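You operate a simulated robot arm through the tools that you are given. There is no shell and no other tool. Be economical: measure what you need, move in short steps, check, and stop when the job is done.

You run a simulated robot arm. Do the job below in one go: nothing can be reset, and whatever is moved stays where it is left.

TASK
Square up the pile of magazines and close the blue strap round it.
Fine: push the middle and the top magazine flush with the bottom one, then press down the loop end and the hook end over it.

Only the result counts: the job must be done as asked and must still hold three seconds after the hand-in. Knocking over, shifting, dropping, spilling or breaking anything else fails it.

THE ROBOT
A 7-joint arm with a two-finger parallel gripper, fixed in place. Base frame: the origin is at the foot of the arm, x ahead of it, y to its left, z up; the work surface is at about z = 0.755. Readings come in m, degrees, newtons and seconds.
With the tool pointing down near the work surface it reaches from about 0.48 to 0.92 m from the base axis. Its first joint turns from -115.0 to 115.0 degrees. Payload 3.91 kg.
Tool frame: the origin (TCP) lies between the finger pads and is the grasp point; the fingertips stand 0.03 m ahead of it; z points along the fingers, y is the line along which they close. The gripper opens to 0.11 m. The fingers are 0.02 m wide and 0.01 m thick; the gripper's body (0.048 by 0.112 m) begins 0.055 m behind the TCP.
Orientation is told as [roll, pitch, yaw] about the base's x, y, z axes, in that order, counted from this pose: with the fingers straight down and closing along the base's y, the tool's x points along the base's -x, its y along +y and its z along -z.

THE INTERFACE
- The arm moves only by the tool send_rows. Its argument "commands" is a list of rows, each an object (a shift or turn left out is 0, a gripper value left out holds the last) with "xyz": the shift along the base's x, y, z in m, a list of three; "rotation": the turn, a rotation vector about the base's x, y, z in degrees, a list of three; "grip": the finger opening in m, from 0 to 0.11. In form: [{"xyz": [tx, ty, tz], "rotation": [wx, wy, wz], "grip": grip}, ...]. A call has 1 to 8 rows; each row is the pose to reach, as a shift and turn from the pose commanded when the call began. Rows are played at 5 a second. More than 0.05 m and 8.6 degrees between two rows, or a gripper value outside its range, and nothing of the call is played. Where a pose cannot be reached the arm comes as near as it can. A force on the tool above 40 N (or 10 N above the force at the start of the call, whichever is more), or a blocked arm, ends the call early, and 0.2 s more pass. The fingers move at their own pace (about 0.153 m/s each) and stop on an object; they squeeze with about 21 N. The grip force told is the motor's: it shows also when the fingers shut on nothing. Time passes only in rows, and 0.2 s behind the last, so rows that repeat a pose let the fingers close. It gives the time, the measured TCP pose, the force on the tool (base axes), the opening and the grip force at its end, in the units of the frame above (readings bear some noise), and new pictures: "pictures" is both (left out), scene, wrist or none.
- Cameras (640 x 400 px; columns grow to the right, rows downward): "scene" is fixed at [0.0498, 0.6508, 1.4647]; the picture's right is [-0.43, -0.90, 0.00], its down [-0.50, 0.24, -0.83] and it looks along [0.75, -0.36, -0.55] (base axes); focal length 363 px, centre (320, 200). "wrist" rides on the gripper at [0.072, 0.017, -0.103] in the tool frame; the picture's right is [-0.23, 0.97, 0.00], its down [-0.76, -0.18, -0.62] and it looks along [-0.61, -0.14, 0.78] (tool axes); focal length 222 px, centre (320, 200). There is no depth. A picture from a camera that has moved, and an enlarged one, comes with that camera's place and axes in the base frame and with its lens.
- raise_lower(by): slides the trunk up (or, below 0, down) by that many m; the arm rides with it, the base frame stays. It gives what a move gives, with no picture.
- enlarge(camera, box): a new picture of the part [left, top, right, bottom] of that camera's present view, enlarged. No time passes.
- finish_job(): hands the job in; it is judged then, once.

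Work in short steps. Places have to be worked out from the pictures, the camera data and where the tool is seen: move nearer, look again, correct. Check each grasp and each placing, and mend what went wrong. You have 120 turns and 200 pictures in all, those below and enlarged ones among them. Open the gripper and draw the arm clear of the work before you hand the job in, unless the task says otherwise; then end with one line.

The tools are called as a command line: name --argument value ..., lists and objects as JSON in quotes. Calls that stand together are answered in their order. send_rows: Moves the arm, as the interface text tells. Its arguments: {"type":"object","properties":{"commands":{"type":"array"},"pictures":{"type":"string","enum":["both","scene","wrist","none"]}},"required":["commands"]} The other tools are called the same way: raise_lower (by) slides the trunk up or down; enlarge (camera, box) takes an enlarged picture of a part of a camera's view; finish_job () hands the job in.

At the start:

```text
clock: 0.0
ee_pos: [0.6394, 0.186, 1.0991]
orientation: [0.0, 0.0, 0.0]
ft_force: [0.0, -0.4, -0.2]
grip_width: 0.11
finger_force: 0.0
trunk travel left (down, up): [-0.625, 0.365]
```

scene: 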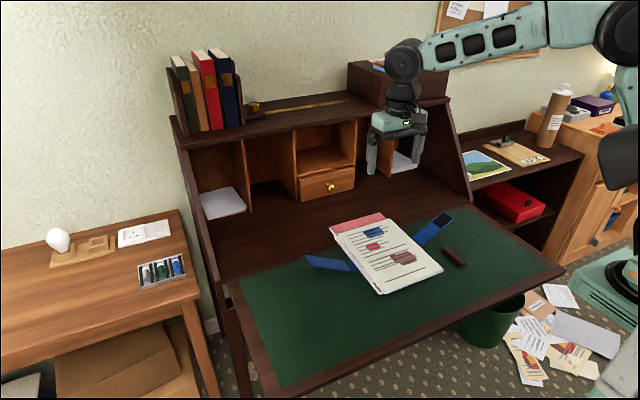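
wrist: 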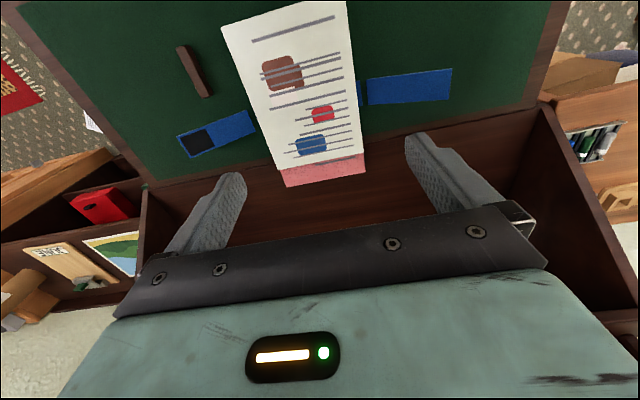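

I start by enlarging the view of the pile in both cameras to measure the magazines and strap.

enlarge --camera "scene" --box '[290, 195, 490, 320]'

enlarge --camera "wrist" --box '[160, 0, 480, 200]'

```text
3.20 times, centred on (390, 258) of scene
camera zoom: at [0.0498, 0.6508, 1.4647], right [-0.43, -0.9, 0.0], down [-0.5, 0.24, -0.83], along [0.75, -0.36, -0.55], focal length 1163 px, centre (96, 16)
```

zoom: 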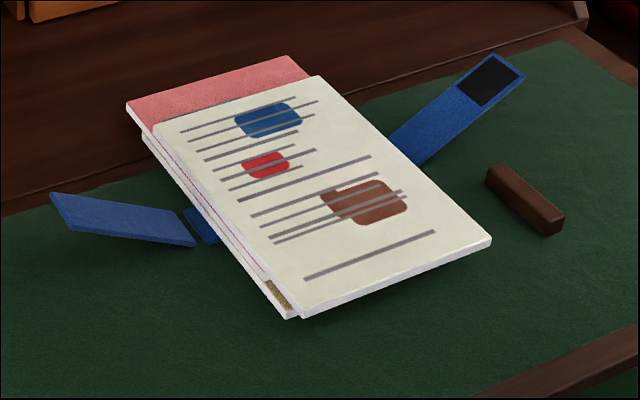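

```text
2.00 times, centred on (320, 100) of wrist
camera zoom: at [0.5677, 0.2007, 1.2001], right [0.23, 0.97, 0.0], down [0.76, -0.18, 0.62], along [0.61, -0.14, -0.78], focal length 444 px, centre (320, 400)
```

zoom: 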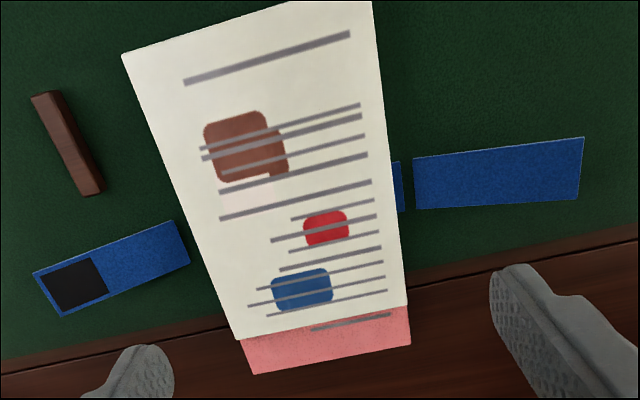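

The top magazine is roughly x 0.54–0.79, y 0.056–0.24; the left flap is hinged near y≈0.264 and its outer end raised to z≈0.82. I go toward the near side for a closer look at the pile's near edges.

send_rows --commands '[{"xyz": [-0.035, -0.005, -0.03]}, {"xyz": [-0.07, -0.015, -0.06]}, {"xyz": [-0.105, -0.025, -0.09]}, {"xyz": [-0.13, -0.03, -0.13]}, {"xyz": [-0.14, -0.03, -0.16]}, {"xyz": [-0.14, -0.03, -0.16]}]' --pictures "wrist"

```text
clock: 1.4
ee_pos: [0.5012, 0.1545, 0.938]
orientation: [0.1, 0.0, 0.1]
ft_force: [-0.1, 0.4, 0.5]
grip_width: 0.11
finger_force: 0.2
trunk travel left (down, up): [-0.625, 0.365]
camera wrist: at [0.4288, 0.1706, 1.0413], right [0.23, 0.97, 0.0], down [0.76, -0.18, 0.62], along [0.61, -0.14, -0.78], focal length 222 px, centre (320, 200)
```

wrist: 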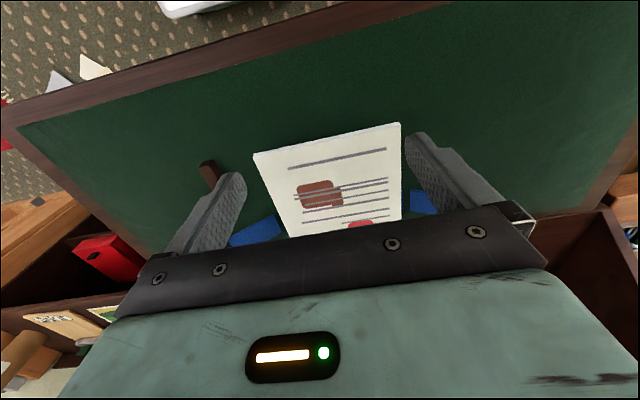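

I enlarge the near end of the pile between the fingers.

enlarge --camera "wrist" --box '[240, 115, 416, 225]'

enlarge --camera "scene" --box '[335, 225, 415, 300]'

```text
3.64 times, centred on (328, 170) of wrist
camera zoom: at [0.4288, 0.1706, 1.0413], right [0.23, 0.97, 0.0], down [0.76, -0.18, 0.62], along [0.61, -0.14, -0.78], focal length 808 px, centre (291, 309)
```

zoom: 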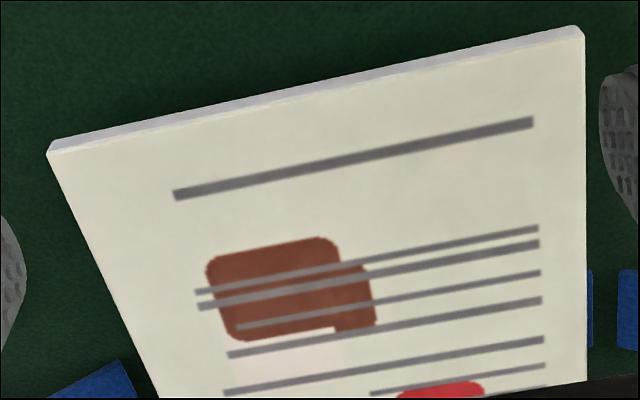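

```text
5.33 times, centred on (375, 262) of scene
camera zoom: at [0.0498, 0.6508, 1.4647], right [-0.43, -0.9, 0.0], down [-0.5, 0.24, -0.83], along [0.75, -0.36, -0.55], focal length 1938 px, centre (27, -133)
```

zoom: 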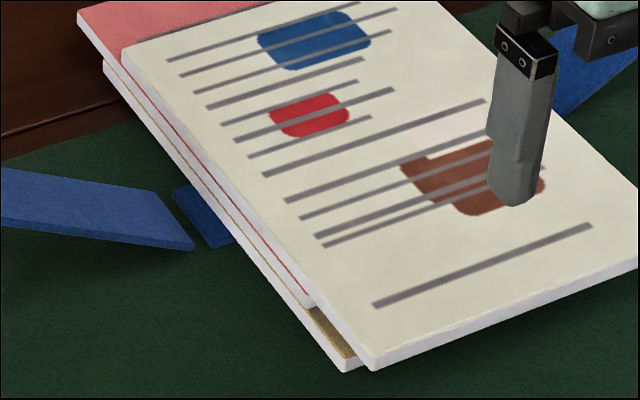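

Scene measurements: bottom magazine spans x≈0.559–0.806, middle x≈0.590–0.844 (sticks out toward the back), top x≈0.543–0.794 (sticks out toward the front, ~4 mm to the right). I go to beyond the far end to push the middle back toward the robot.

send_rows --commands '[{"xyz": [0.047, 0, 0.01]}, {"xyz": [0.094, 0, 0.01]}, {"xyz": [0.141, -0.002, 0.01]}, {"xyz": [0.188, -0.004, 0.01]}, {"xyz": [0.235, -0.006, 0.01]}, {"xyz": [0.282, -0.007, 0.01]}, {"xyz": [0.329, -0.007, 0.01]}, {"xyz": [0.374, -0.007, 0.01]}]'

```text
clock: 3.2
ee_pos: [0.8727, 0.1461, 0.9466]
orientation: [0.0, 0.2, 0.1]
ft_force: [0.2, 0.0, 1.5]
grip_width: 0.1099
finger_force: 0.0
trunk travel left (down, up): [-0.625, 0.365]
camera wrist: at [0.7998, 0.1627, 1.05], right [0.23, 0.97, 0.0], down [0.76, -0.18, 0.62], along [0.61, -0.14, -0.78], focal length 222 px, centre (320, 200)
```

scene: 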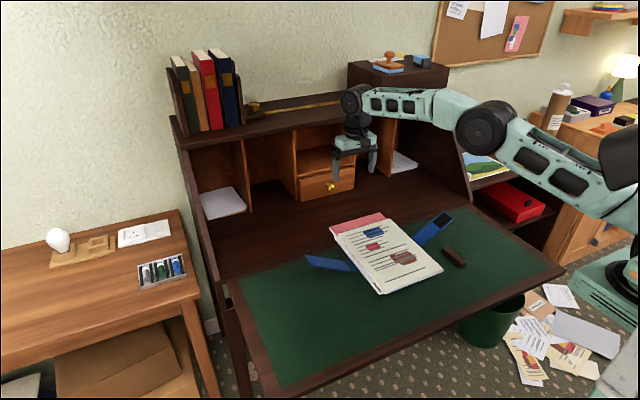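
wrist: 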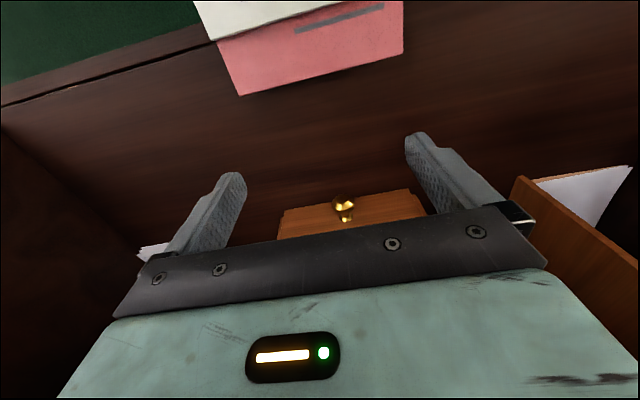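

The middle's far edge measures x≈0.844, y 0.055–0.243, so the fingers at x=0.873 clear it. I descend behind it to just above the desk.

send_rows --commands '[{"xyz": [0, 0, -0.045]}, {"xyz": [0, 0, -0.09]}, {"xyz": [0, 0, -0.13]}, {"xyz": [0, 0, -0.155]}, {"xyz": [0, 0, -0.157]}, {"xyz": [0, 0, -0.157]}]'

```text
clock: 4.6
ee_pos: [0.8738, 0.1497, 0.7896]
orientation: [0.0, 0.0, 0.0]
ft_force: [-0.7, 0.0, -0.3]
grip_width: 0.1097
finger_force: 0.0
trunk travel left (down, up): [-0.625, 0.365]
camera wrist: at [0.8015, 0.1648, 0.8926], right [0.23, 0.97, 0.0], down [0.76, -0.18, 0.62], along [0.61, -0.14, -0.78], focal length 222 px, centre (320, 200)
```

scene: 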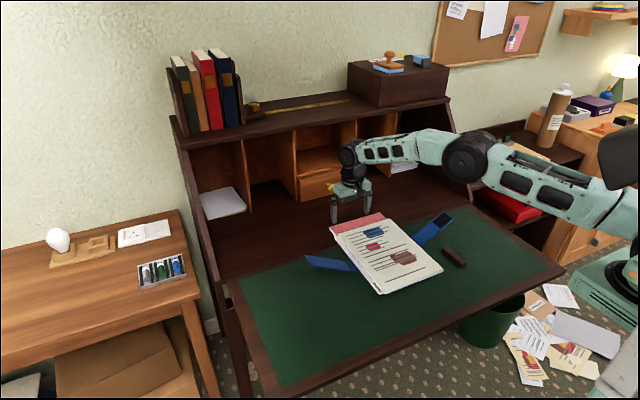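
wrist: 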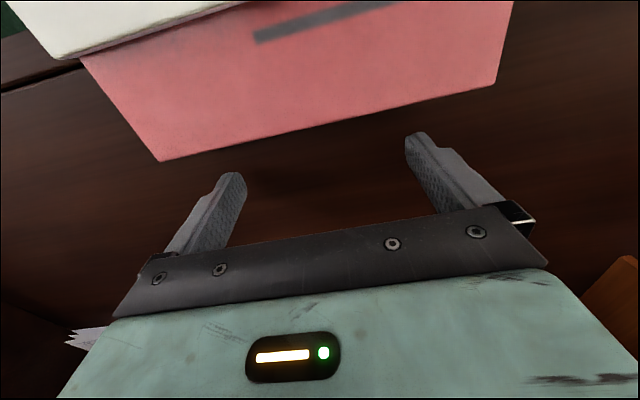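

Force is near zero, the fingers stand behind the middle's edge. I push toward -x in small steps, stopping at about 8 mm short of the bottom's estimated edge.

send_rows --commands '[{"xyz": [-0.012, 0, 0]}, {"xyz": [-0.02, 0, 0]}, {"xyz": [-0.028, 0, 0]}, {"xyz": [-0.034, 0, 0]}, {"xyz": [-0.04, 0, 0]}, {"xyz": [-0.046, 0, 0]}, {"xyz": [-0.05, 0, 0]}]'

enlarge --camera "scene" --box '[320, 200, 450, 300]'

```text
clock: 6.2
ee_pos: [0.8232, 0.148, 0.7892]
orientation: [0.1, 0.0, 0.0]
ft_force: [0.5, 1.0, 0.4]
grip_width: 0.11
finger_force: 0.1
trunk travel left (down, up): [-0.625, 0.365]
camera wrist: at [0.7515, 0.1631, 0.8931], right [0.23, 0.97, 0.0], down [0.76, -0.18, 0.62], along [0.61, -0.14, -0.78], focal length 222 px, centre (320, 200)
```

scene: 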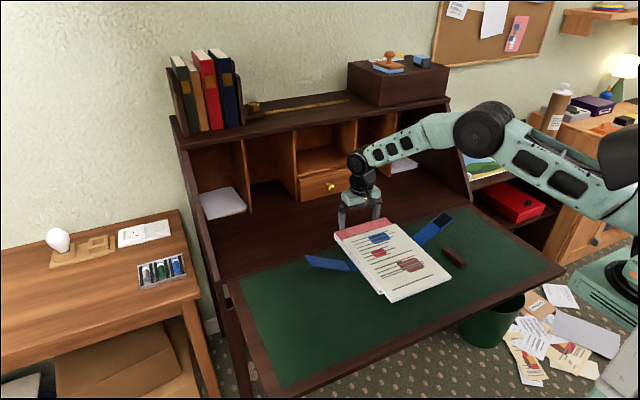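
wrist: 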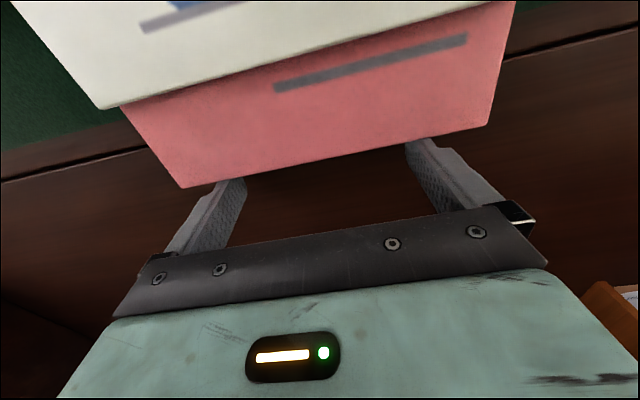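

```text
4.00 times, centred on (385, 250) of scene
camera zoom: at [0.0498, 0.6508, 1.4647], right [-0.43, -0.9, 0.0], down [-0.5, 0.24, -0.83], along [0.75, -0.36, -0.55], focal length 1454 px, centre (60, 0)
```

zoom: 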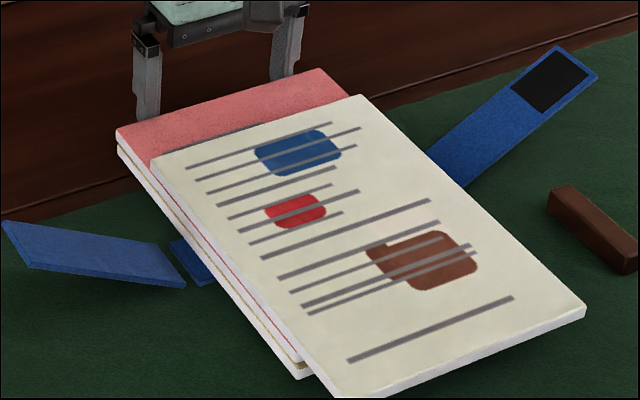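

Middle and top moved together; the bottom did not move. Another 6 mm, then I look at the far-left corner again.

send_rows --commands '[{"xyz": [-0.003, 0, 0]}, {"xyz": [-0.006, 0, 0]}, {"xyz": [-0.006, 0, 0]}]' --pictures "none"

enlarge --camera "scene" --box '[325, 205, 405, 255]'

enlarge --camera "scene" --box '[360, 265, 440, 315]'

```text
clock: 7.0
ee_pos: [0.8184, 0.1482, 0.7914]
orientation: [0.0, 0.0, 0.0]
ft_force: [2.6, -2.2, 0.1]
grip_width: 0.11
finger_force: 0.0
trunk travel left (down, up): [-0.625, 0.365]
```

```text
8.00 times, centred on (365, 230) of scene
camera zoom: at [0.0498, 0.6508, 1.4647], right [-0.43, -0.9, 0.0], down [-0.5, 0.24, -0.83], along [0.75, -0.36, -0.55], focal length 2907 px, centre (-40, -40)
```

zoom: 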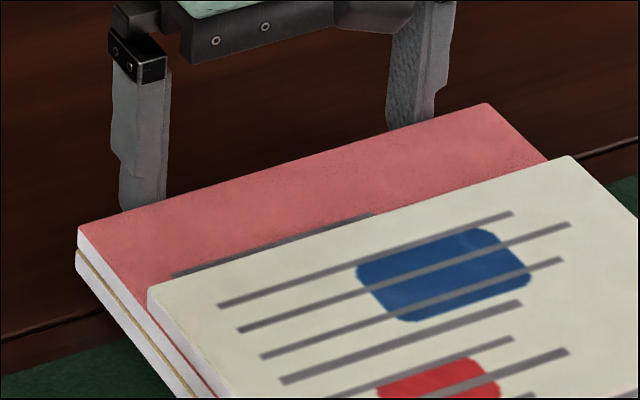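

```text
8.00 times, centred on (400, 290) of scene
camera zoom: at [0.0498, 0.6508, 1.4647], right [-0.43, -0.9, 0.0], down [-0.5, 0.24, -0.83], along [0.75, -0.36, -0.55], focal length 2907 px, centre (-320, -520)
```

zoom: 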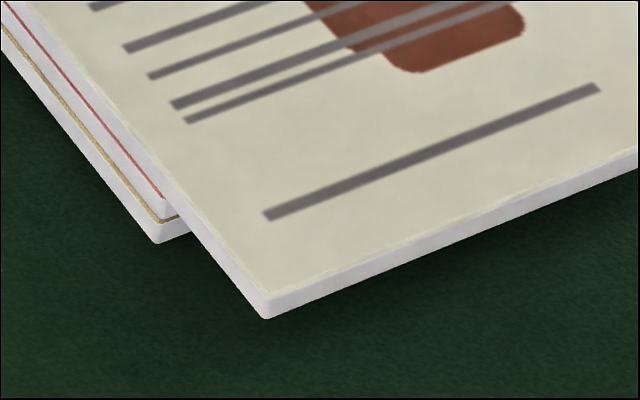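

Middle is nearly flush: about 3 mm remaining in x, with small y offset. I push another 3 mm.

send_rows --commands '[{"xyz": [-0.0015, 0, 0]}, {"xyz": [-0.0035, 0, 0]}, {"xyz": [-0.0035, 0, 0]}]' --pictures "wrist"

enlarge --camera "scene" --box '[325, 220, 365, 245]'

enlarge --camera "scene" --box '[360, 275, 400, 300]'

```text
clock: 7.8
ee_pos: [0.8142, 0.1484, 0.7908]
orientation: [0.2, 0.0, 0.0]
ft_force: [4.1, -0.1, 0.5]
grip_width: 0.1101
finger_force: 0.0
trunk travel left (down, up): [-0.625, 0.365]
camera wrist: at [0.7422, 0.1639, 0.8933], right [0.23, 0.97, 0.0], down [0.76, -0.18, 0.62], along [0.61, -0.14, -0.78], focal length 222 px, centre (320, 200)
```

wrist: 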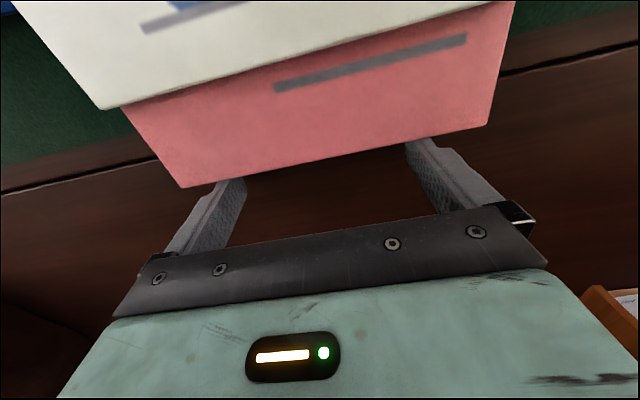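

```text
16.00 times, centred on (345, 232) of scene
camera zoom: at [0.0498, 0.6508, 1.4647], right [-0.43, -0.9, 0.0], down [-0.5, 0.24, -0.83], along [0.75, -0.36, -0.55], focal length 5815 px, centre (-80, -320)
```

zoom: 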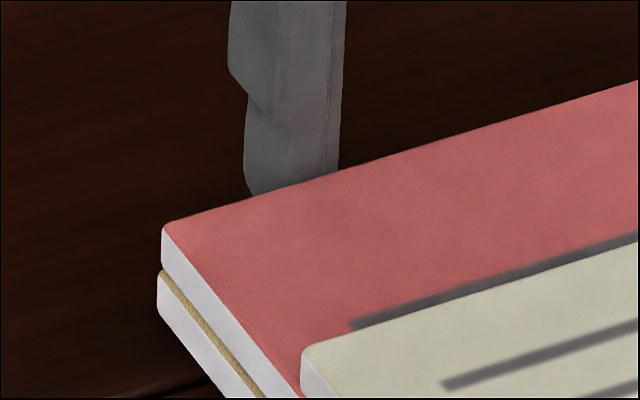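

```text
16.00 times, centred on (380, 288) of scene
camera zoom: at [0.0498, 0.6508, 1.4647], right [-0.43, -0.9, 0.0], down [-0.5, 0.24, -0.83], along [0.75, -0.36, -0.55], focal length 5815 px, centre (-640, -1200)
```

zoom: 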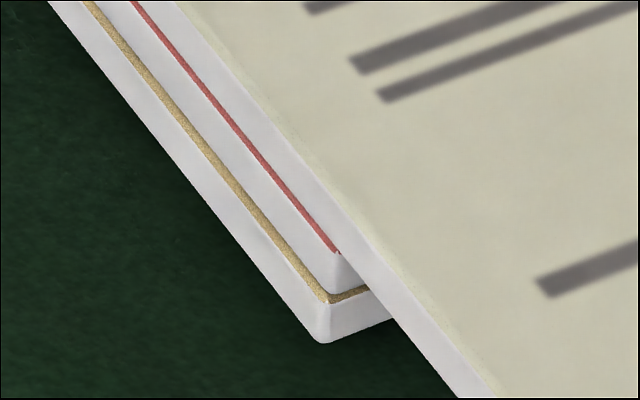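

The bottom now moves slightly (~3 mm total), so the rounded tips touch it. I lift the tips by 5 mm so only the middle is touched and push 3 mm more.

send_rows --commands '[{"xyz": [0.002, 0, 0.0]}, {"xyz": [0.002, 0, 0.005]}, {"xyz": [0, 0, 0.005]}, {"xyz": [-0.0015, 0, 0.005]}, {"xyz": [-0.003, 0, 0.005]}, {"xyz": [-0.003, 0, 0.005]}]' --pictures "none"

enlarge --camera "scene" --box '[325, 220, 365, 245]'

enlarge --camera "scene" --box '[360, 275, 400, 300]'

```text
clock: 9.2
ee_pos: [0.8119, 0.1482, 0.7955]
orientation: [0.0, 0.0, 0.0]
ft_force: [2.2, 0.0, -0.3]
grip_width: 0.1099
finger_force: 0.1
trunk travel left (down, up): [-0.625, 0.365]
```

```text
16.00 times, centred on (345, 232) of scene
camera zoom: at [0.0498, 0.6508, 1.4647], right [-0.43, -0.9, 0.0], down [-0.5, 0.24, -0.83], along [0.75, -0.36, -0.55], focal length 5815 px, centre (-80, -320)
```

zoom: 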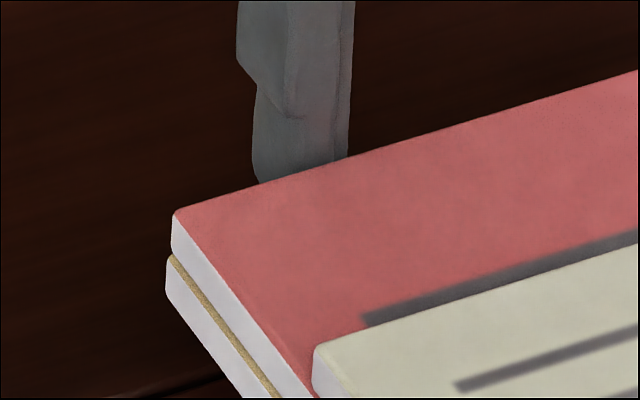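

```text
16.00 times, centred on (380, 288) of scene
camera zoom: at [0.0498, 0.6508, 1.4647], right [-0.43, -0.9, 0.0], down [-0.5, 0.24, -0.83], along [0.75, -0.36, -0.55], focal length 5815 px, centre (-640, -1200)
```

zoom: 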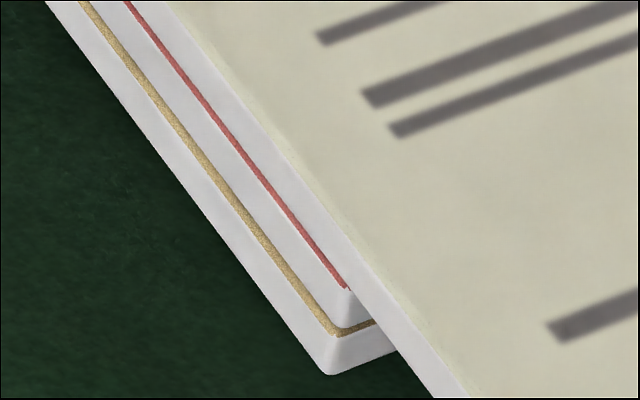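

Near and far ends shifted differently, which is odd; I look at the whole scene before continuing.

send_rows --commands '[{"xyz": [0.004, 0, 0]}, {"xyz": [0.012, 0, 0]}]'

enlarge --camera "scene" --box '[290, 195, 490, 320]'

```text
clock: 9.8
ee_pos: [0.8225, 0.1481, 0.7962]
orientation: [0.1, 0.0, 0.0]
ft_force: [-0.5, 0.0, -0.2]
grip_width: 0.1099
finger_force: 0.0
trunk travel left (down, up): [-0.625, 0.365]
camera wrist: at [0.7512, 0.1637, 0.8984], right [0.23, 0.97, 0.0], down [0.76, -0.18, 0.62], along [0.61, -0.14, -0.78], focal length 222 px, centre (320, 200)
```

scene: 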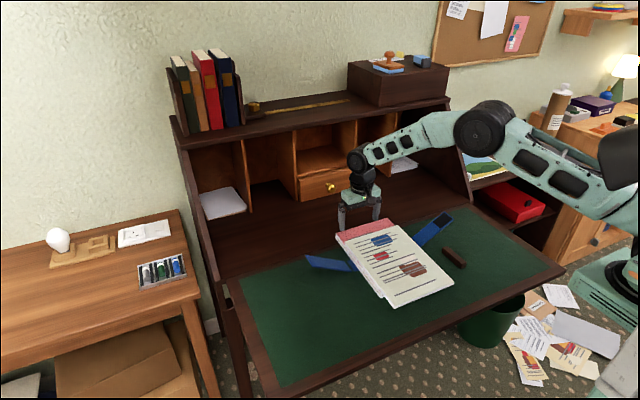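
wrist: 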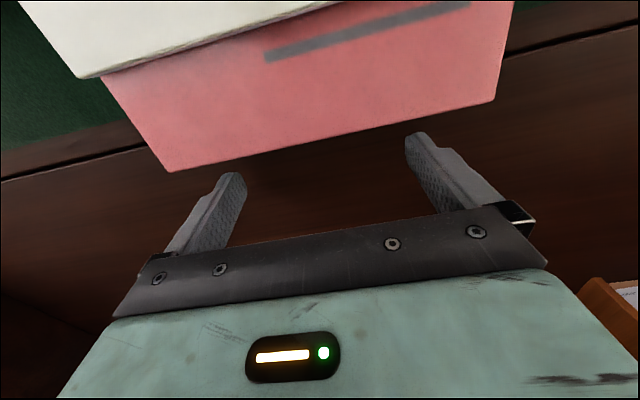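

```text
3.20 times, centred on (390, 258) of scene
camera zoom: at [0.0498, 0.6508, 1.4647], right [-0.43, -0.9, 0.0], down [-0.5, 0.24, -0.83], along [0.75, -0.36, -0.55], focal length 1163 px, centre (96, 16)
```

zoom: 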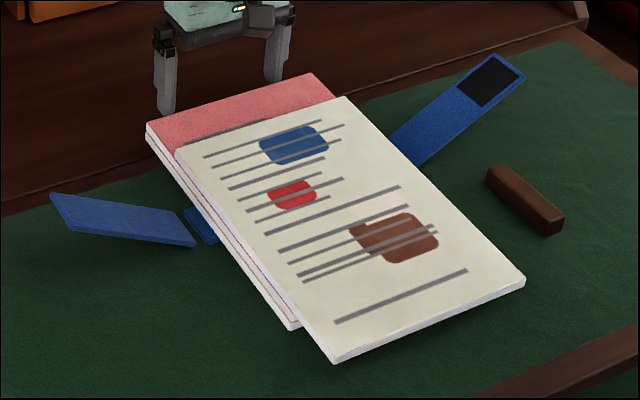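

I look again at both left corners at high zoom now that the fingers are off.

enlarge --camera "scene" --box '[325, 220, 365, 245]'

enlarge --camera "scene" --box '[370, 280, 410, 305]'

```text
16.00 times, centred on (345, 232) of scene
camera zoom: at [0.0498, 0.6508, 1.4647], right [-0.43, -0.9, 0.0], down [-0.5, 0.24, -0.83], along [0.75, -0.36, -0.55], focal length 5815 px, centre (-80, -320)
```

zoom: 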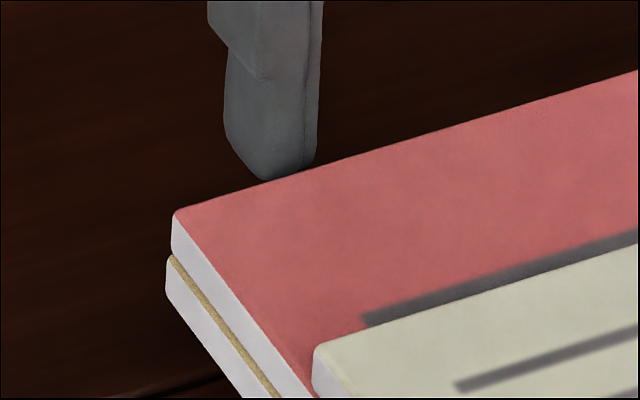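

```text
16.00 times, centred on (390, 292) of scene
camera zoom: at [0.0498, 0.6508, 1.4647], right [-0.43, -0.9, 0.0], down [-0.5, 0.24, -0.83], along [0.75, -0.36, -0.55], focal length 5815 px, centre (-800, -1280)
```

zoom: 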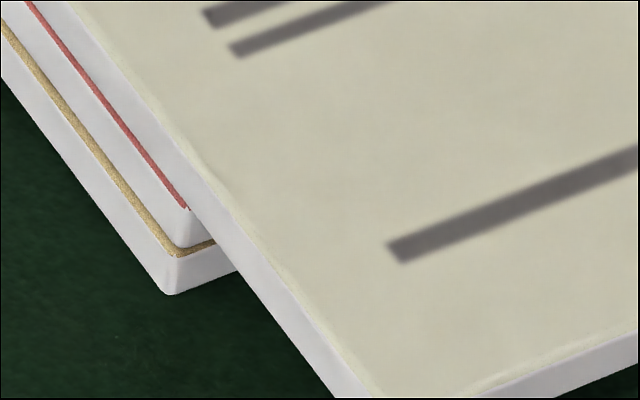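

The pile is resting on the strap and has tipped slightly since the top overhangs toward the robot; pushing the top back will level it. Middle is within ~2 mm of flush. I lift and move to the near side.

send_rows --commands '[{"xyz": [0.0, 0, 0.05]}, {"xyz": [0.0, 0, 0.1]}, {"xyz": [-0.048, 0, 0.12]}, {"xyz": [-0.096, 0, 0.12]}, {"xyz": [-0.144, 0, 0.12]}, {"xyz": [-0.192, 0, 0.12]}, {"xyz": [-0.24, 0, 0.12]}, {"xyz": [-0.288, 0, 0.12]}]' --pictures "none"

send_rows --commands '[{"xyz": [-0.03, 0, 0]}, {"xyz": [-0.056, 0, 0]}, {"xyz": [-0.056, 0, 0]}]'

```text
refused: row 3 steps farther than a row can; nothing moved
```

```text
clock: 10.6
ee_pos: [0.7699, 0.1475, 0.7951]
orientation: [0.1, 0.0, 0.0]
ft_force: [0.4, 0.1, -0.4]
grip_width: 0.1097
finger_force: 0.1
trunk travel left (down, up): [-0.625, 0.365]
camera wrist: at [0.6959, 0.1642, 0.8977], right [0.23, 0.97, 0.0], down [0.76, -0.18, 0.62], along [0.61, -0.14, -0.78], focal length 222 px, centre (320, 200)
```

scene: 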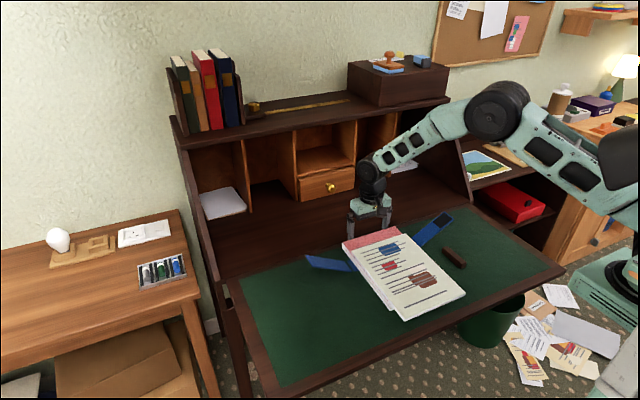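
wrist: 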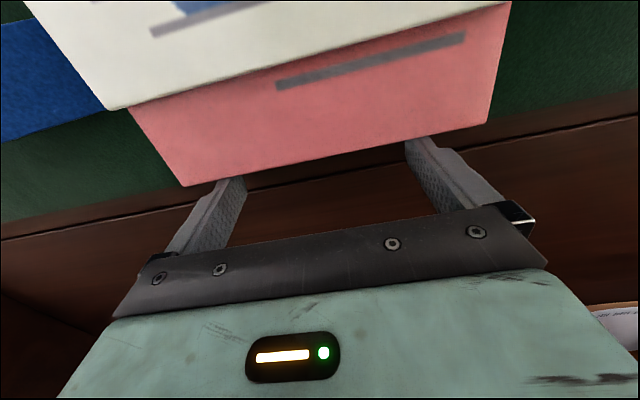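

The first call was refused, so the second one pushed the pile by mistake about 40 mm further. I check what moved before doing anything.

enlarge --camera "scene" --box '[290, 195, 490, 320]'

enlarge --camera "scene" --box '[335, 225, 415, 275]'

enlarge --camera "scene" --box '[360, 275, 440, 325]'

```text
3.20 times, centred on (390, 258) of scene
camera zoom: at [0.0498, 0.6508, 1.4647], right [-0.43, -0.9, 0.0], down [-0.5, 0.24, -0.83], along [0.75, -0.36, -0.55], focal length 1163 px, centre (96, 16)
```

zoom: 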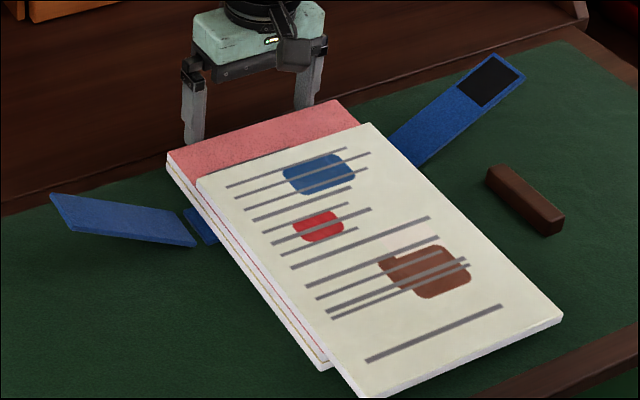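

```text
8.00 times, centred on (375, 250) of scene
camera zoom: at [0.0498, 0.6508, 1.4647], right [-0.43, -0.9, 0.0], down [-0.5, 0.24, -0.83], along [0.75, -0.36, -0.55], focal length 2907 px, centre (-120, -200)
```

zoom: 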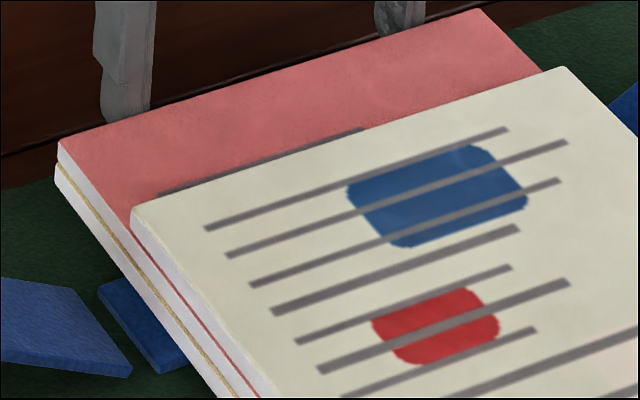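

```text
8.00 times, centred on (400, 300) of scene
camera zoom: at [0.0498, 0.6508, 1.4647], right [-0.43, -0.9, 0.0], down [-0.5, 0.24, -0.83], along [0.75, -0.36, -0.55], focal length 2907 px, centre (-320, -600)
```

zoom: 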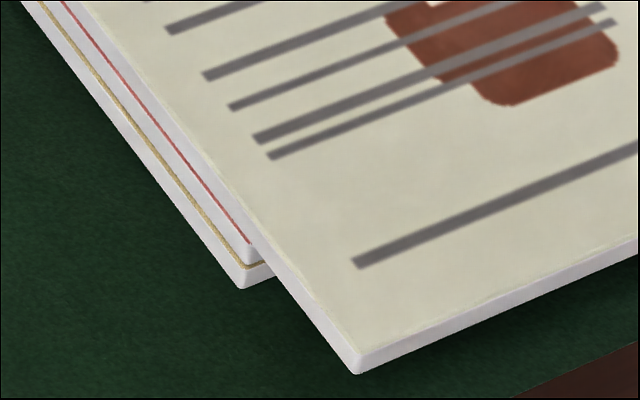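

The entire pile slid ~40 mm toward the robot as a unit (relative offsets same, strap in place). Plan: push everything back from the near side with a vertical push, which will also flush the near faces. First lift.

send_rows --commands '[{"xyz": [0.004, 0, 0.0]}, {"xyz": [0.006, 0, 0.04]}, {"xyz": [0.006, 0, 0.08]}, {"xyz": [0.006, 0, 0.12]}, {"xyz": [0.006, 0, 0.12]}]' --pictures "none"

```text
clock: 11.8
ee_pos: [0.7754, 0.148, 0.915]
orientation: [0.0, 0.1, 0.0]
ft_force: [-0.1, -1.1, 0.3]
grip_width: 0.1101
finger_force: 0.0
trunk travel left (down, up): [-0.625, 0.365]
```

Clear of the pile (z=0.915). I travel toward the near side.

send_rows --commands '[{"xyz": [-0.045, 0, 0]}, {"xyz": [-0.09, 0, 0]}, {"xyz": [-0.135, 0, 0]}, {"xyz": [-0.18, 0, 0]}, {"xyz": [-0.225, 0, 0]}, {"xyz": [-0.27, 0, 0]}, {"xyz": [-0.3, 0, 0]}, {"xyz": [-0.335, 0, 0]}]'

```text
clock: 13.6
ee_pos: [0.4379, 0.1497, 0.915]
orientation: [0.0, 0.0, 0.0]
ft_force: [0.7, 0.5, 0.5]
grip_width: 0.1098
finger_force: 0.0
trunk travel left (down, up): [-0.625, 0.365]
camera wrist: at [0.3648, 0.1649, 1.0166], right [0.23, 0.97, 0.0], down [0.76, -0.18, 0.62], along [0.61, -0.14, -0.78], focal length 222 px, centre (320, 200)
```

scene: 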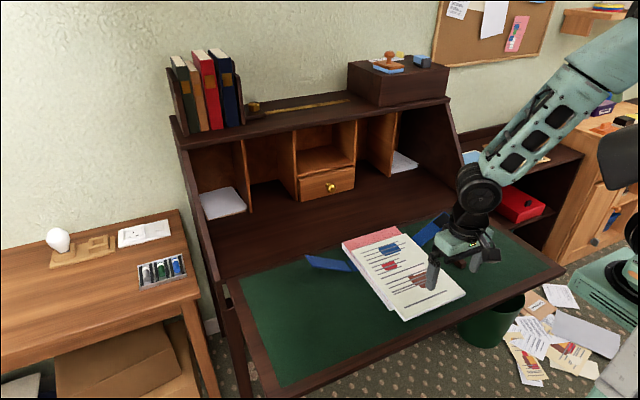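
wrist: 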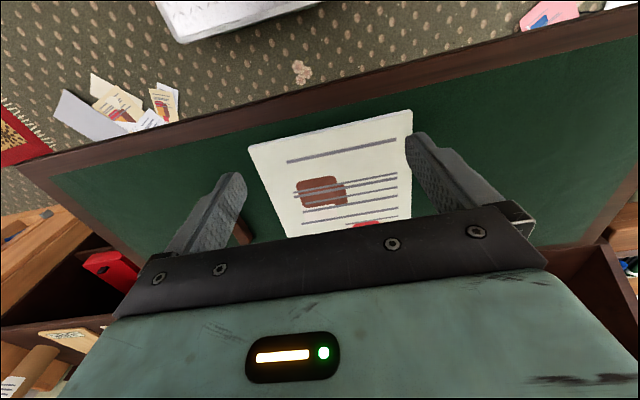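

The arm reaches here. The top's near edge is at x≈0.457; I back to 0.428 and descend so tips are at ~0.760.

send_rows --commands '[{"xyz": [-0.012, 0, 0]}, {"xyz": [-0.012, 0, -0.04]}, {"xyz": [-0.012, 0, -0.08]}, {"xyz": [-0.012, 0, -0.11]}, {"xyz": [-0.012, 0, -0.125]}, {"xyz": [-0.012, 0, -0.125]}]'

```text
clock: 15.0
ee_pos: [0.4255, 0.1468, 0.7892]
orientation: [0.1, 0.0, 0.0]
ft_force: [0.3, 0.0, 0.2]
grip_width: 0.1101
finger_force: 0.1
trunk travel left (down, up): [-0.625, 0.365]
camera wrist: at [0.3535, 0.1627, 0.8921], right [0.23, 0.97, 0.0], down [0.76, -0.18, 0.62], along [0.61, -0.14, -0.78], focal length 222 px, centre (320, 200)
```

scene: 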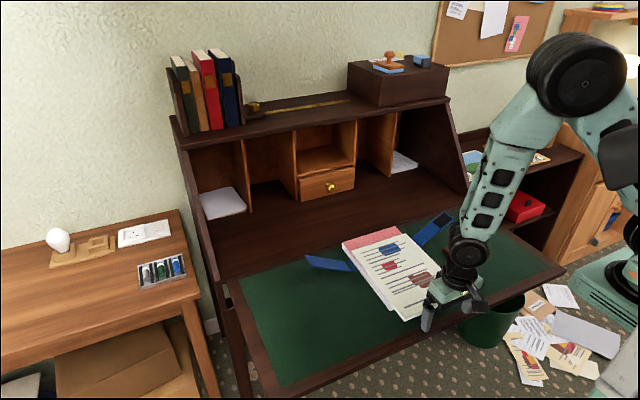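
wrist: 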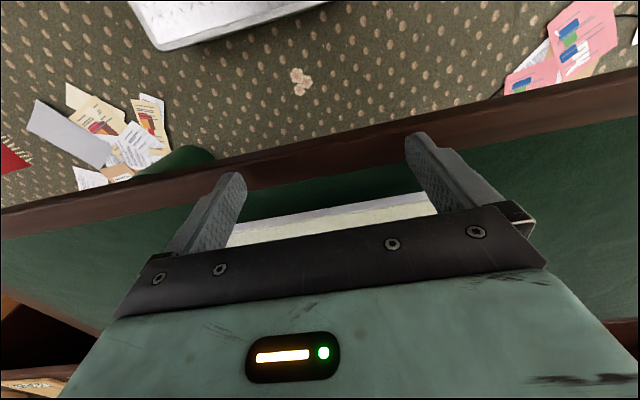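

Clear in front of the top's edge. I push +x, to bring the top nearly to the bottom's near edge (face to x≈0.500).

send_rows --commands '[{"xyz": [0.012, 0, 0]}, {"xyz": [0.022, 0, 0]}, {"xyz": [0.032, 0, 0]}, {"xyz": [0.04, 0, 0]}, {"xyz": [0.048, 0, 0]}, {"xyz": [0.056, 0, 0]}, {"xyz": [0.064, 0, 0]}]' --pictures "scene"

enlarge --camera "scene" --box '[330, 220, 490, 320]'

```text
clock: 16.6
ee_pos: [0.49, 0.147, 0.7912]
orientation: [0.1, 0.0, 0.0]
ft_force: [-0.7, -0.2, 0.2]
grip_width: 0.1099
finger_force: 0.2
trunk travel left (down, up): [-0.625, 0.365]
```

scene: 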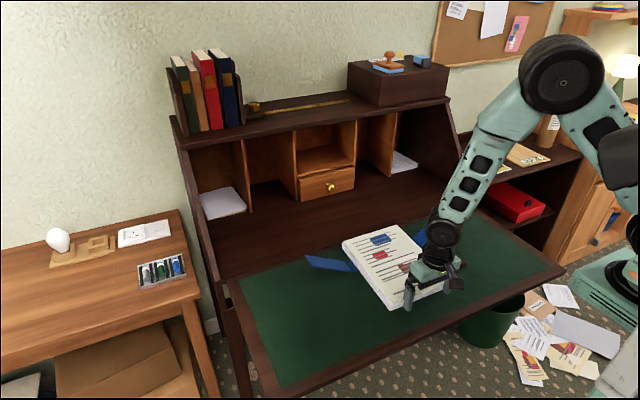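

```text
4.00 times, centred on (410, 270) of scene
camera zoom: at [0.0498, 0.6508, 1.4647], right [-0.43, -0.9, 0.0], down [-0.5, 0.24, -0.83], along [0.75, -0.36, -0.55], focal length 1454 px, centre (-40, -80)
```

zoom: 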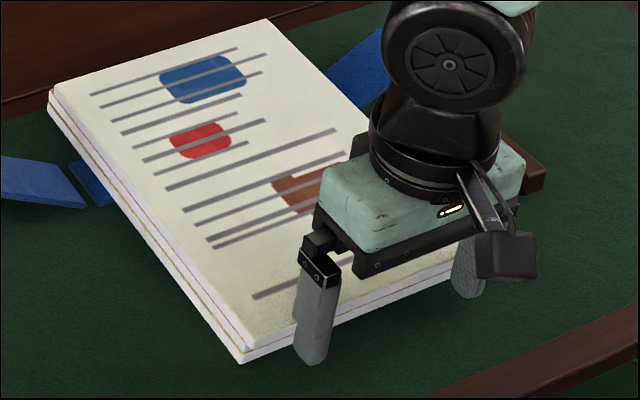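

Top is now nearly flush. I keep pushing the whole pile +x back to its original place (finger face to x≈0.553).

send_rows --commands '[{"xyz": [0.01, 0, 0]}, {"xyz": [0.02, 0, 0]}, {"xyz": [0.028, 0, 0]}, {"xyz": [0.036, 0, 0]}, {"xyz": [0.044, 0, 0]}, {"xyz": [0.05, 0, 0]}, {"xyz": [0.054, 0, 0]}, {"xyz": [0.054, 0, 0]}]' --pictures "none"

enlarge --camera "scene" --box '[290, 195, 490, 320]'

enlarge --camera "scene" --box '[325, 210, 365, 235]'

enlarge --camera "scene" --box '[360, 270, 400, 295]'

```text
clock: 18.4
ee_pos: [0.5448, 0.1483, 0.7905]
orientation: [0.1, 0.0, 0.0]
ft_force: [-2.8, -0.1, 1.6]
grip_width: 0.1097
finger_force: 0.0
trunk travel left (down, up): [-0.625, 0.365]
```

```text
3.20 times, centred on (390, 258) of scene
camera zoom: at [0.0498, 0.6508, 1.4647], right [-0.43, -0.9, 0.0], down [-0.5, 0.24, -0.83], along [0.75, -0.36, -0.55], focal length 1163 px, centre (96, 16)
```

zoom: 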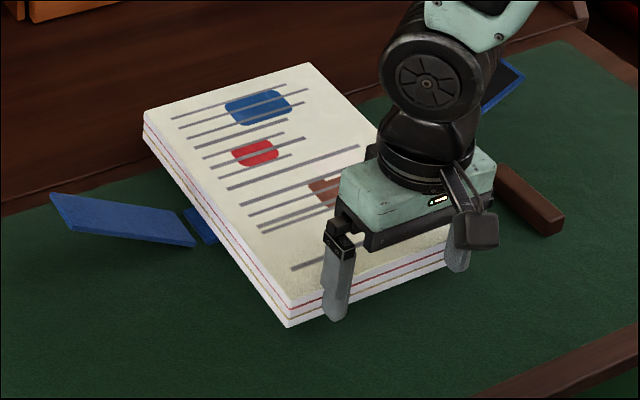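

```text
16.00 times, centred on (345, 222) of scene
camera zoom: at [0.0498, 0.6508, 1.4647], right [-0.43, -0.9, 0.0], down [-0.5, 0.24, -0.83], along [0.75, -0.36, -0.55], focal length 5815 px, centre (-80, -160)
```

zoom: 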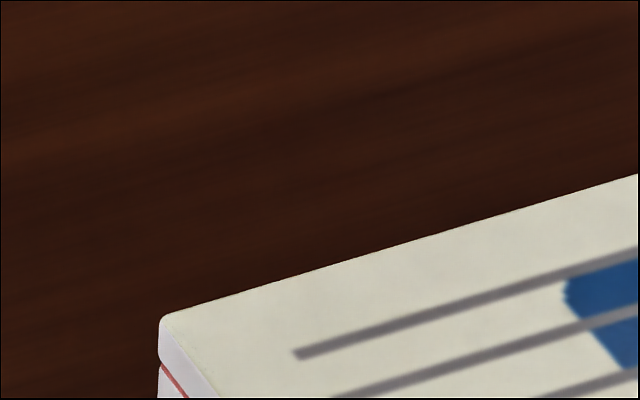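

```text
16.00 times, centred on (380, 282) of scene
camera zoom: at [0.0498, 0.6508, 1.4647], right [-0.43, -0.9, 0.0], down [-0.5, 0.24, -0.83], along [0.75, -0.36, -0.55], focal length 5815 px, centre (-640, -1120)
```

zoom: 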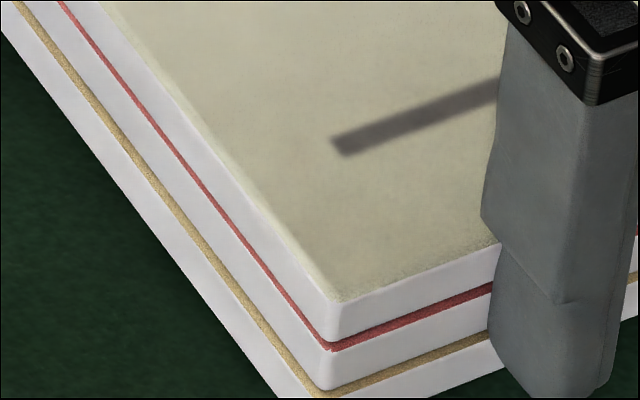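

Near faces look flush; a small y stagger of ~2 mm per magazine remains (upper ones too far right). I back off, lift, and look at the whole.

send_rows --commands '[{"xyz": [-0.01, 0, 0]}, {"xyz": [-0.02, 0, 0.04]}, {"xyz": [-0.02, 0, 0.08]}, {"xyz": [-0.03, 0, 0.12]}, {"xyz": [-0.06, 0, 0.16]}]'

enlarge --camera "scene" --box '[290, 195, 490, 320]'

enlarge --camera "scene" --box '[330, 225, 410, 275]'

```text
clock: 19.6
ee_pos: [0.485, 0.1464, 0.9517]
orientation: [0.0, 0.1, 0.0]
ft_force: [0.8, -0.2, -0.5]
grip_width: 0.1102
finger_force: 0.1
trunk travel left (down, up): [-0.625, 0.365]
camera wrist: at [0.4124, 0.1637, 1.0543], right [0.23, 0.97, 0.0], down [0.76, -0.18, 0.62], along [0.61, -0.14, -0.78], focal length 222 px, centre (320, 200)
```

scene: 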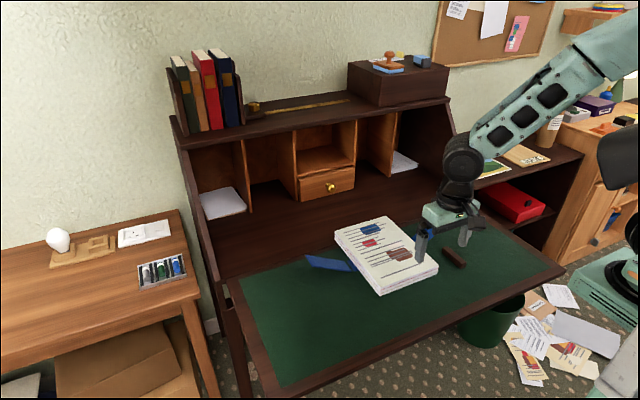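
wrist: 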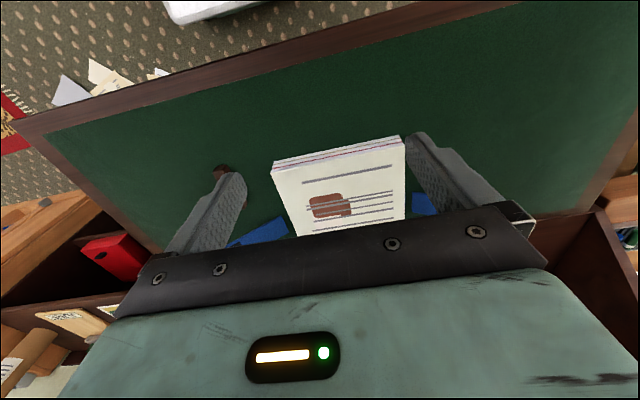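

```text
3.20 times, centred on (390, 258) of scene
camera zoom: at [0.0498, 0.6508, 1.4647], right [-0.43, -0.9, 0.0], down [-0.5, 0.24, -0.83], along [0.75, -0.36, -0.55], focal length 1163 px, centre (96, 16)
```

zoom: 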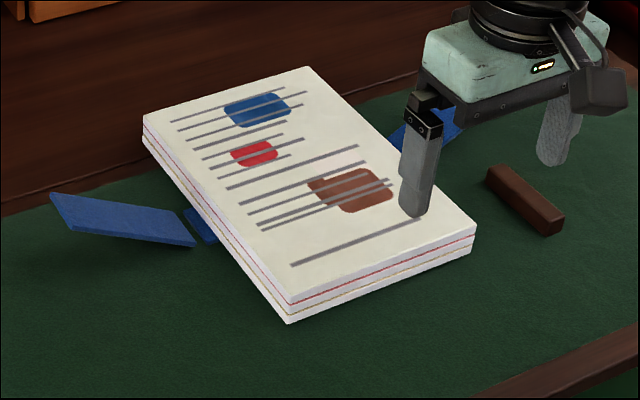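

```text
8.00 times, centred on (370, 250) of scene
camera zoom: at [0.0498, 0.6508, 1.4647], right [-0.43, -0.9, 0.0], down [-0.5, 0.24, -0.83], along [0.75, -0.36, -0.55], focal length 2907 px, centre (-80, -200)
```

zoom: 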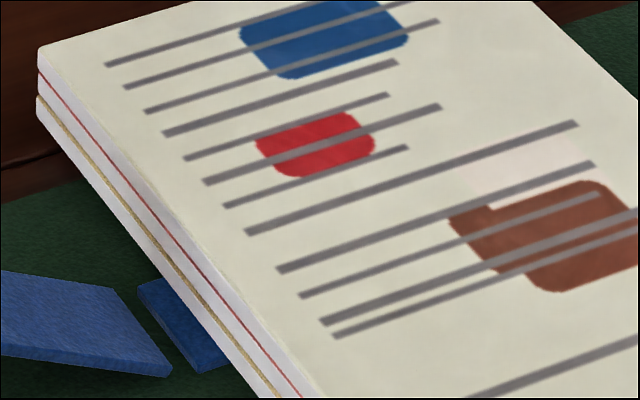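

The pile is now squared in x and level; only ~3 mm y stagger remains. The strap spans x≈0.664–0.707 with flap hinges near y≈0.264 and 0.031, tips at z≈0.82. I turn the tool +90° and move to above the right side.

send_rows --commands '[{"xyz": [0.02, -0.01, 0.01], "rotation": [0, 0, 8]}, {"xyz": [0.045, -0.03, 0.02], "rotation": [0, 0, 16]}, {"xyz": [0.07, -0.05, 0.02], "rotation": [0, 0, 24]}, {"xyz": [0.095, -0.07, 0.02], "rotation": [0, 0, 32]}, {"xyz": [0.12, -0.09, 0.02], "rotation": [0, 0, 40]}, {"xyz": [0.145, -0.11, 0.02], "rotation": [0, 0, 48]}, {"xyz": [0.17, -0.125, 0.02], "rotation": [0, 0, 56]}, {"xyz": [0.195, -0.14, 0.02], "rotation": [0, 0, 64]}]' --pictures "none"

```text
clock: 21.4
ee_pos: [0.6795, 0.0067, 0.9705]
orientation: [0.1, 0.0, 64.3]
ft_force: [-0.3, 0.3, 1.2]
grip_width: 0.1099
finger_force: 0.1
trunk travel left (down, up): [-0.625, 0.365]
```

Turn went fine; I complete the remaining 26° and look.

send_rows --commands '[{"xyz": [0.002, 0, 0], "rotation": [0, 0, 8]}, {"xyz": [0.004, 0, 0], "rotation": [0, 0, 16]}, {"xyz": [0.006, 0, -0.02], "rotation": [0, 0, 24]}, {"xyz": [0.006, 0, -0.04], "rotation": [0, 0, 26]}, {"xyz": [0.006, 0, -0.04], "rotation": [0, 0, 26]}]'

enlarge --camera "wrist" --box '[180, 60, 480, 248]'

```text
clock: 22.6
ee_pos: [0.6851, 0.0066, 0.9309]
orientation: [0.0, 0.1, 90.0]
ft_force: [-0.4, 0.3, 0.1]
grip_width: 0.1098
finger_force: 0.1
trunk travel left (down, up): [-0.625, 0.365]
camera wrist: at [0.6683, -0.0675, 1.0339], right [-0.97, 0.23, 0.0], down [0.18, 0.76, 0.62], along [0.14, 0.61, -0.78], focal length 222 px, centre (320, 200)
```

scene: 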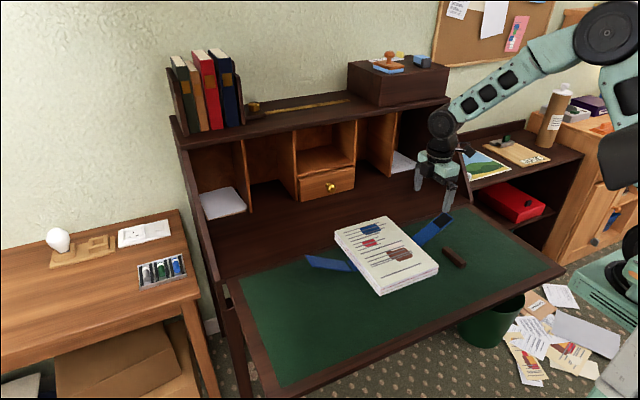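
wrist: 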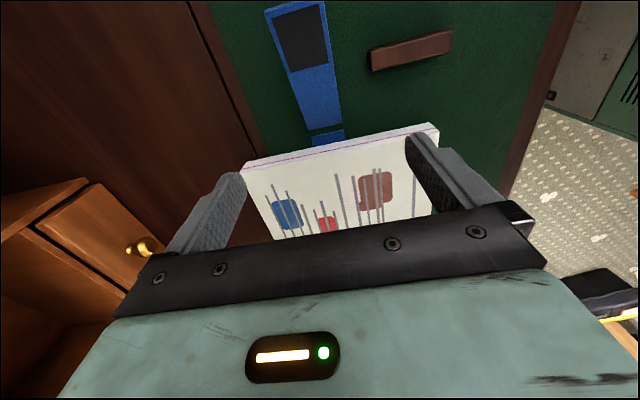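

```text
2.13 times, centred on (330, 154) of wrist
camera zoom: at [0.6683, -0.0675, 1.0339], right [-0.97, 0.23, 0.0], down [0.18, 0.76, 0.62], along [0.14, 0.61, -0.78], focal length 473 px, centre (299, 298)
```

zoom: 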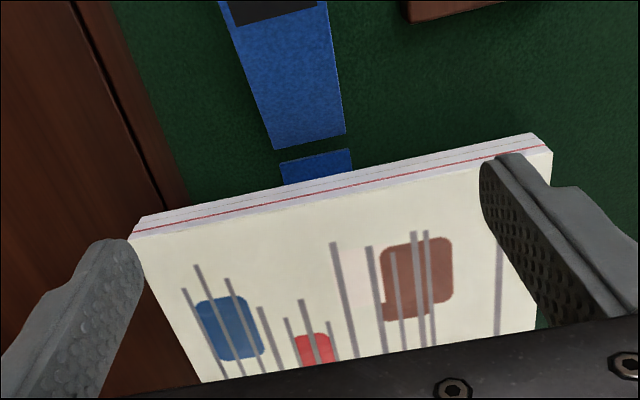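

The right side shows a small stagger only (~3 mm); the bar (x 0.547–0.624, y≈-0.02) is clear of the finger at x≈0.63. I descend beside the right face, straddling the strap.

send_rows --commands '[{"xyz": [0, 0.028, -0.03]}, {"xyz": [0, 0.028, -0.07]}, {"xyz": [0, 0.028, -0.11]}, {"xyz": [0, 0.028, -0.138]}, {"xyz": [0, 0.028, -0.139]}, {"xyz": [0, 0.028, -0.139]}]' --pictures "both"

```text
clock: 24.0
ee_pos: [0.6851, 0.0346, 0.7912]
orientation: [0.0, 0.1, 90.0]
ft_force: [-0.1, 0.2, 0.1]
grip_width: 0.1099
finger_force: 0.1
trunk travel left (down, up): [-0.625, 0.365]
camera wrist: at [0.6687, -0.0378, 0.8944], right [-0.97, 0.23, 0.0], down [0.18, 0.76, 0.62], along [0.14, 0.61, -0.78], focal length 222 px, centre (320, 200)
```

scene: 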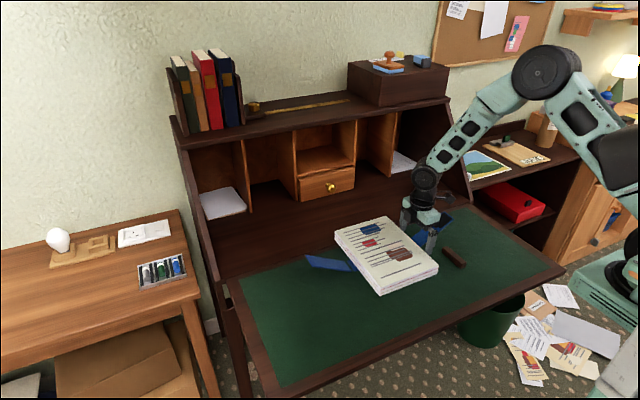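
wrist: 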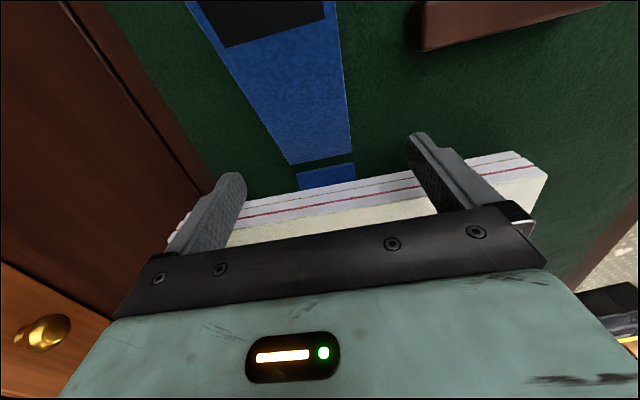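

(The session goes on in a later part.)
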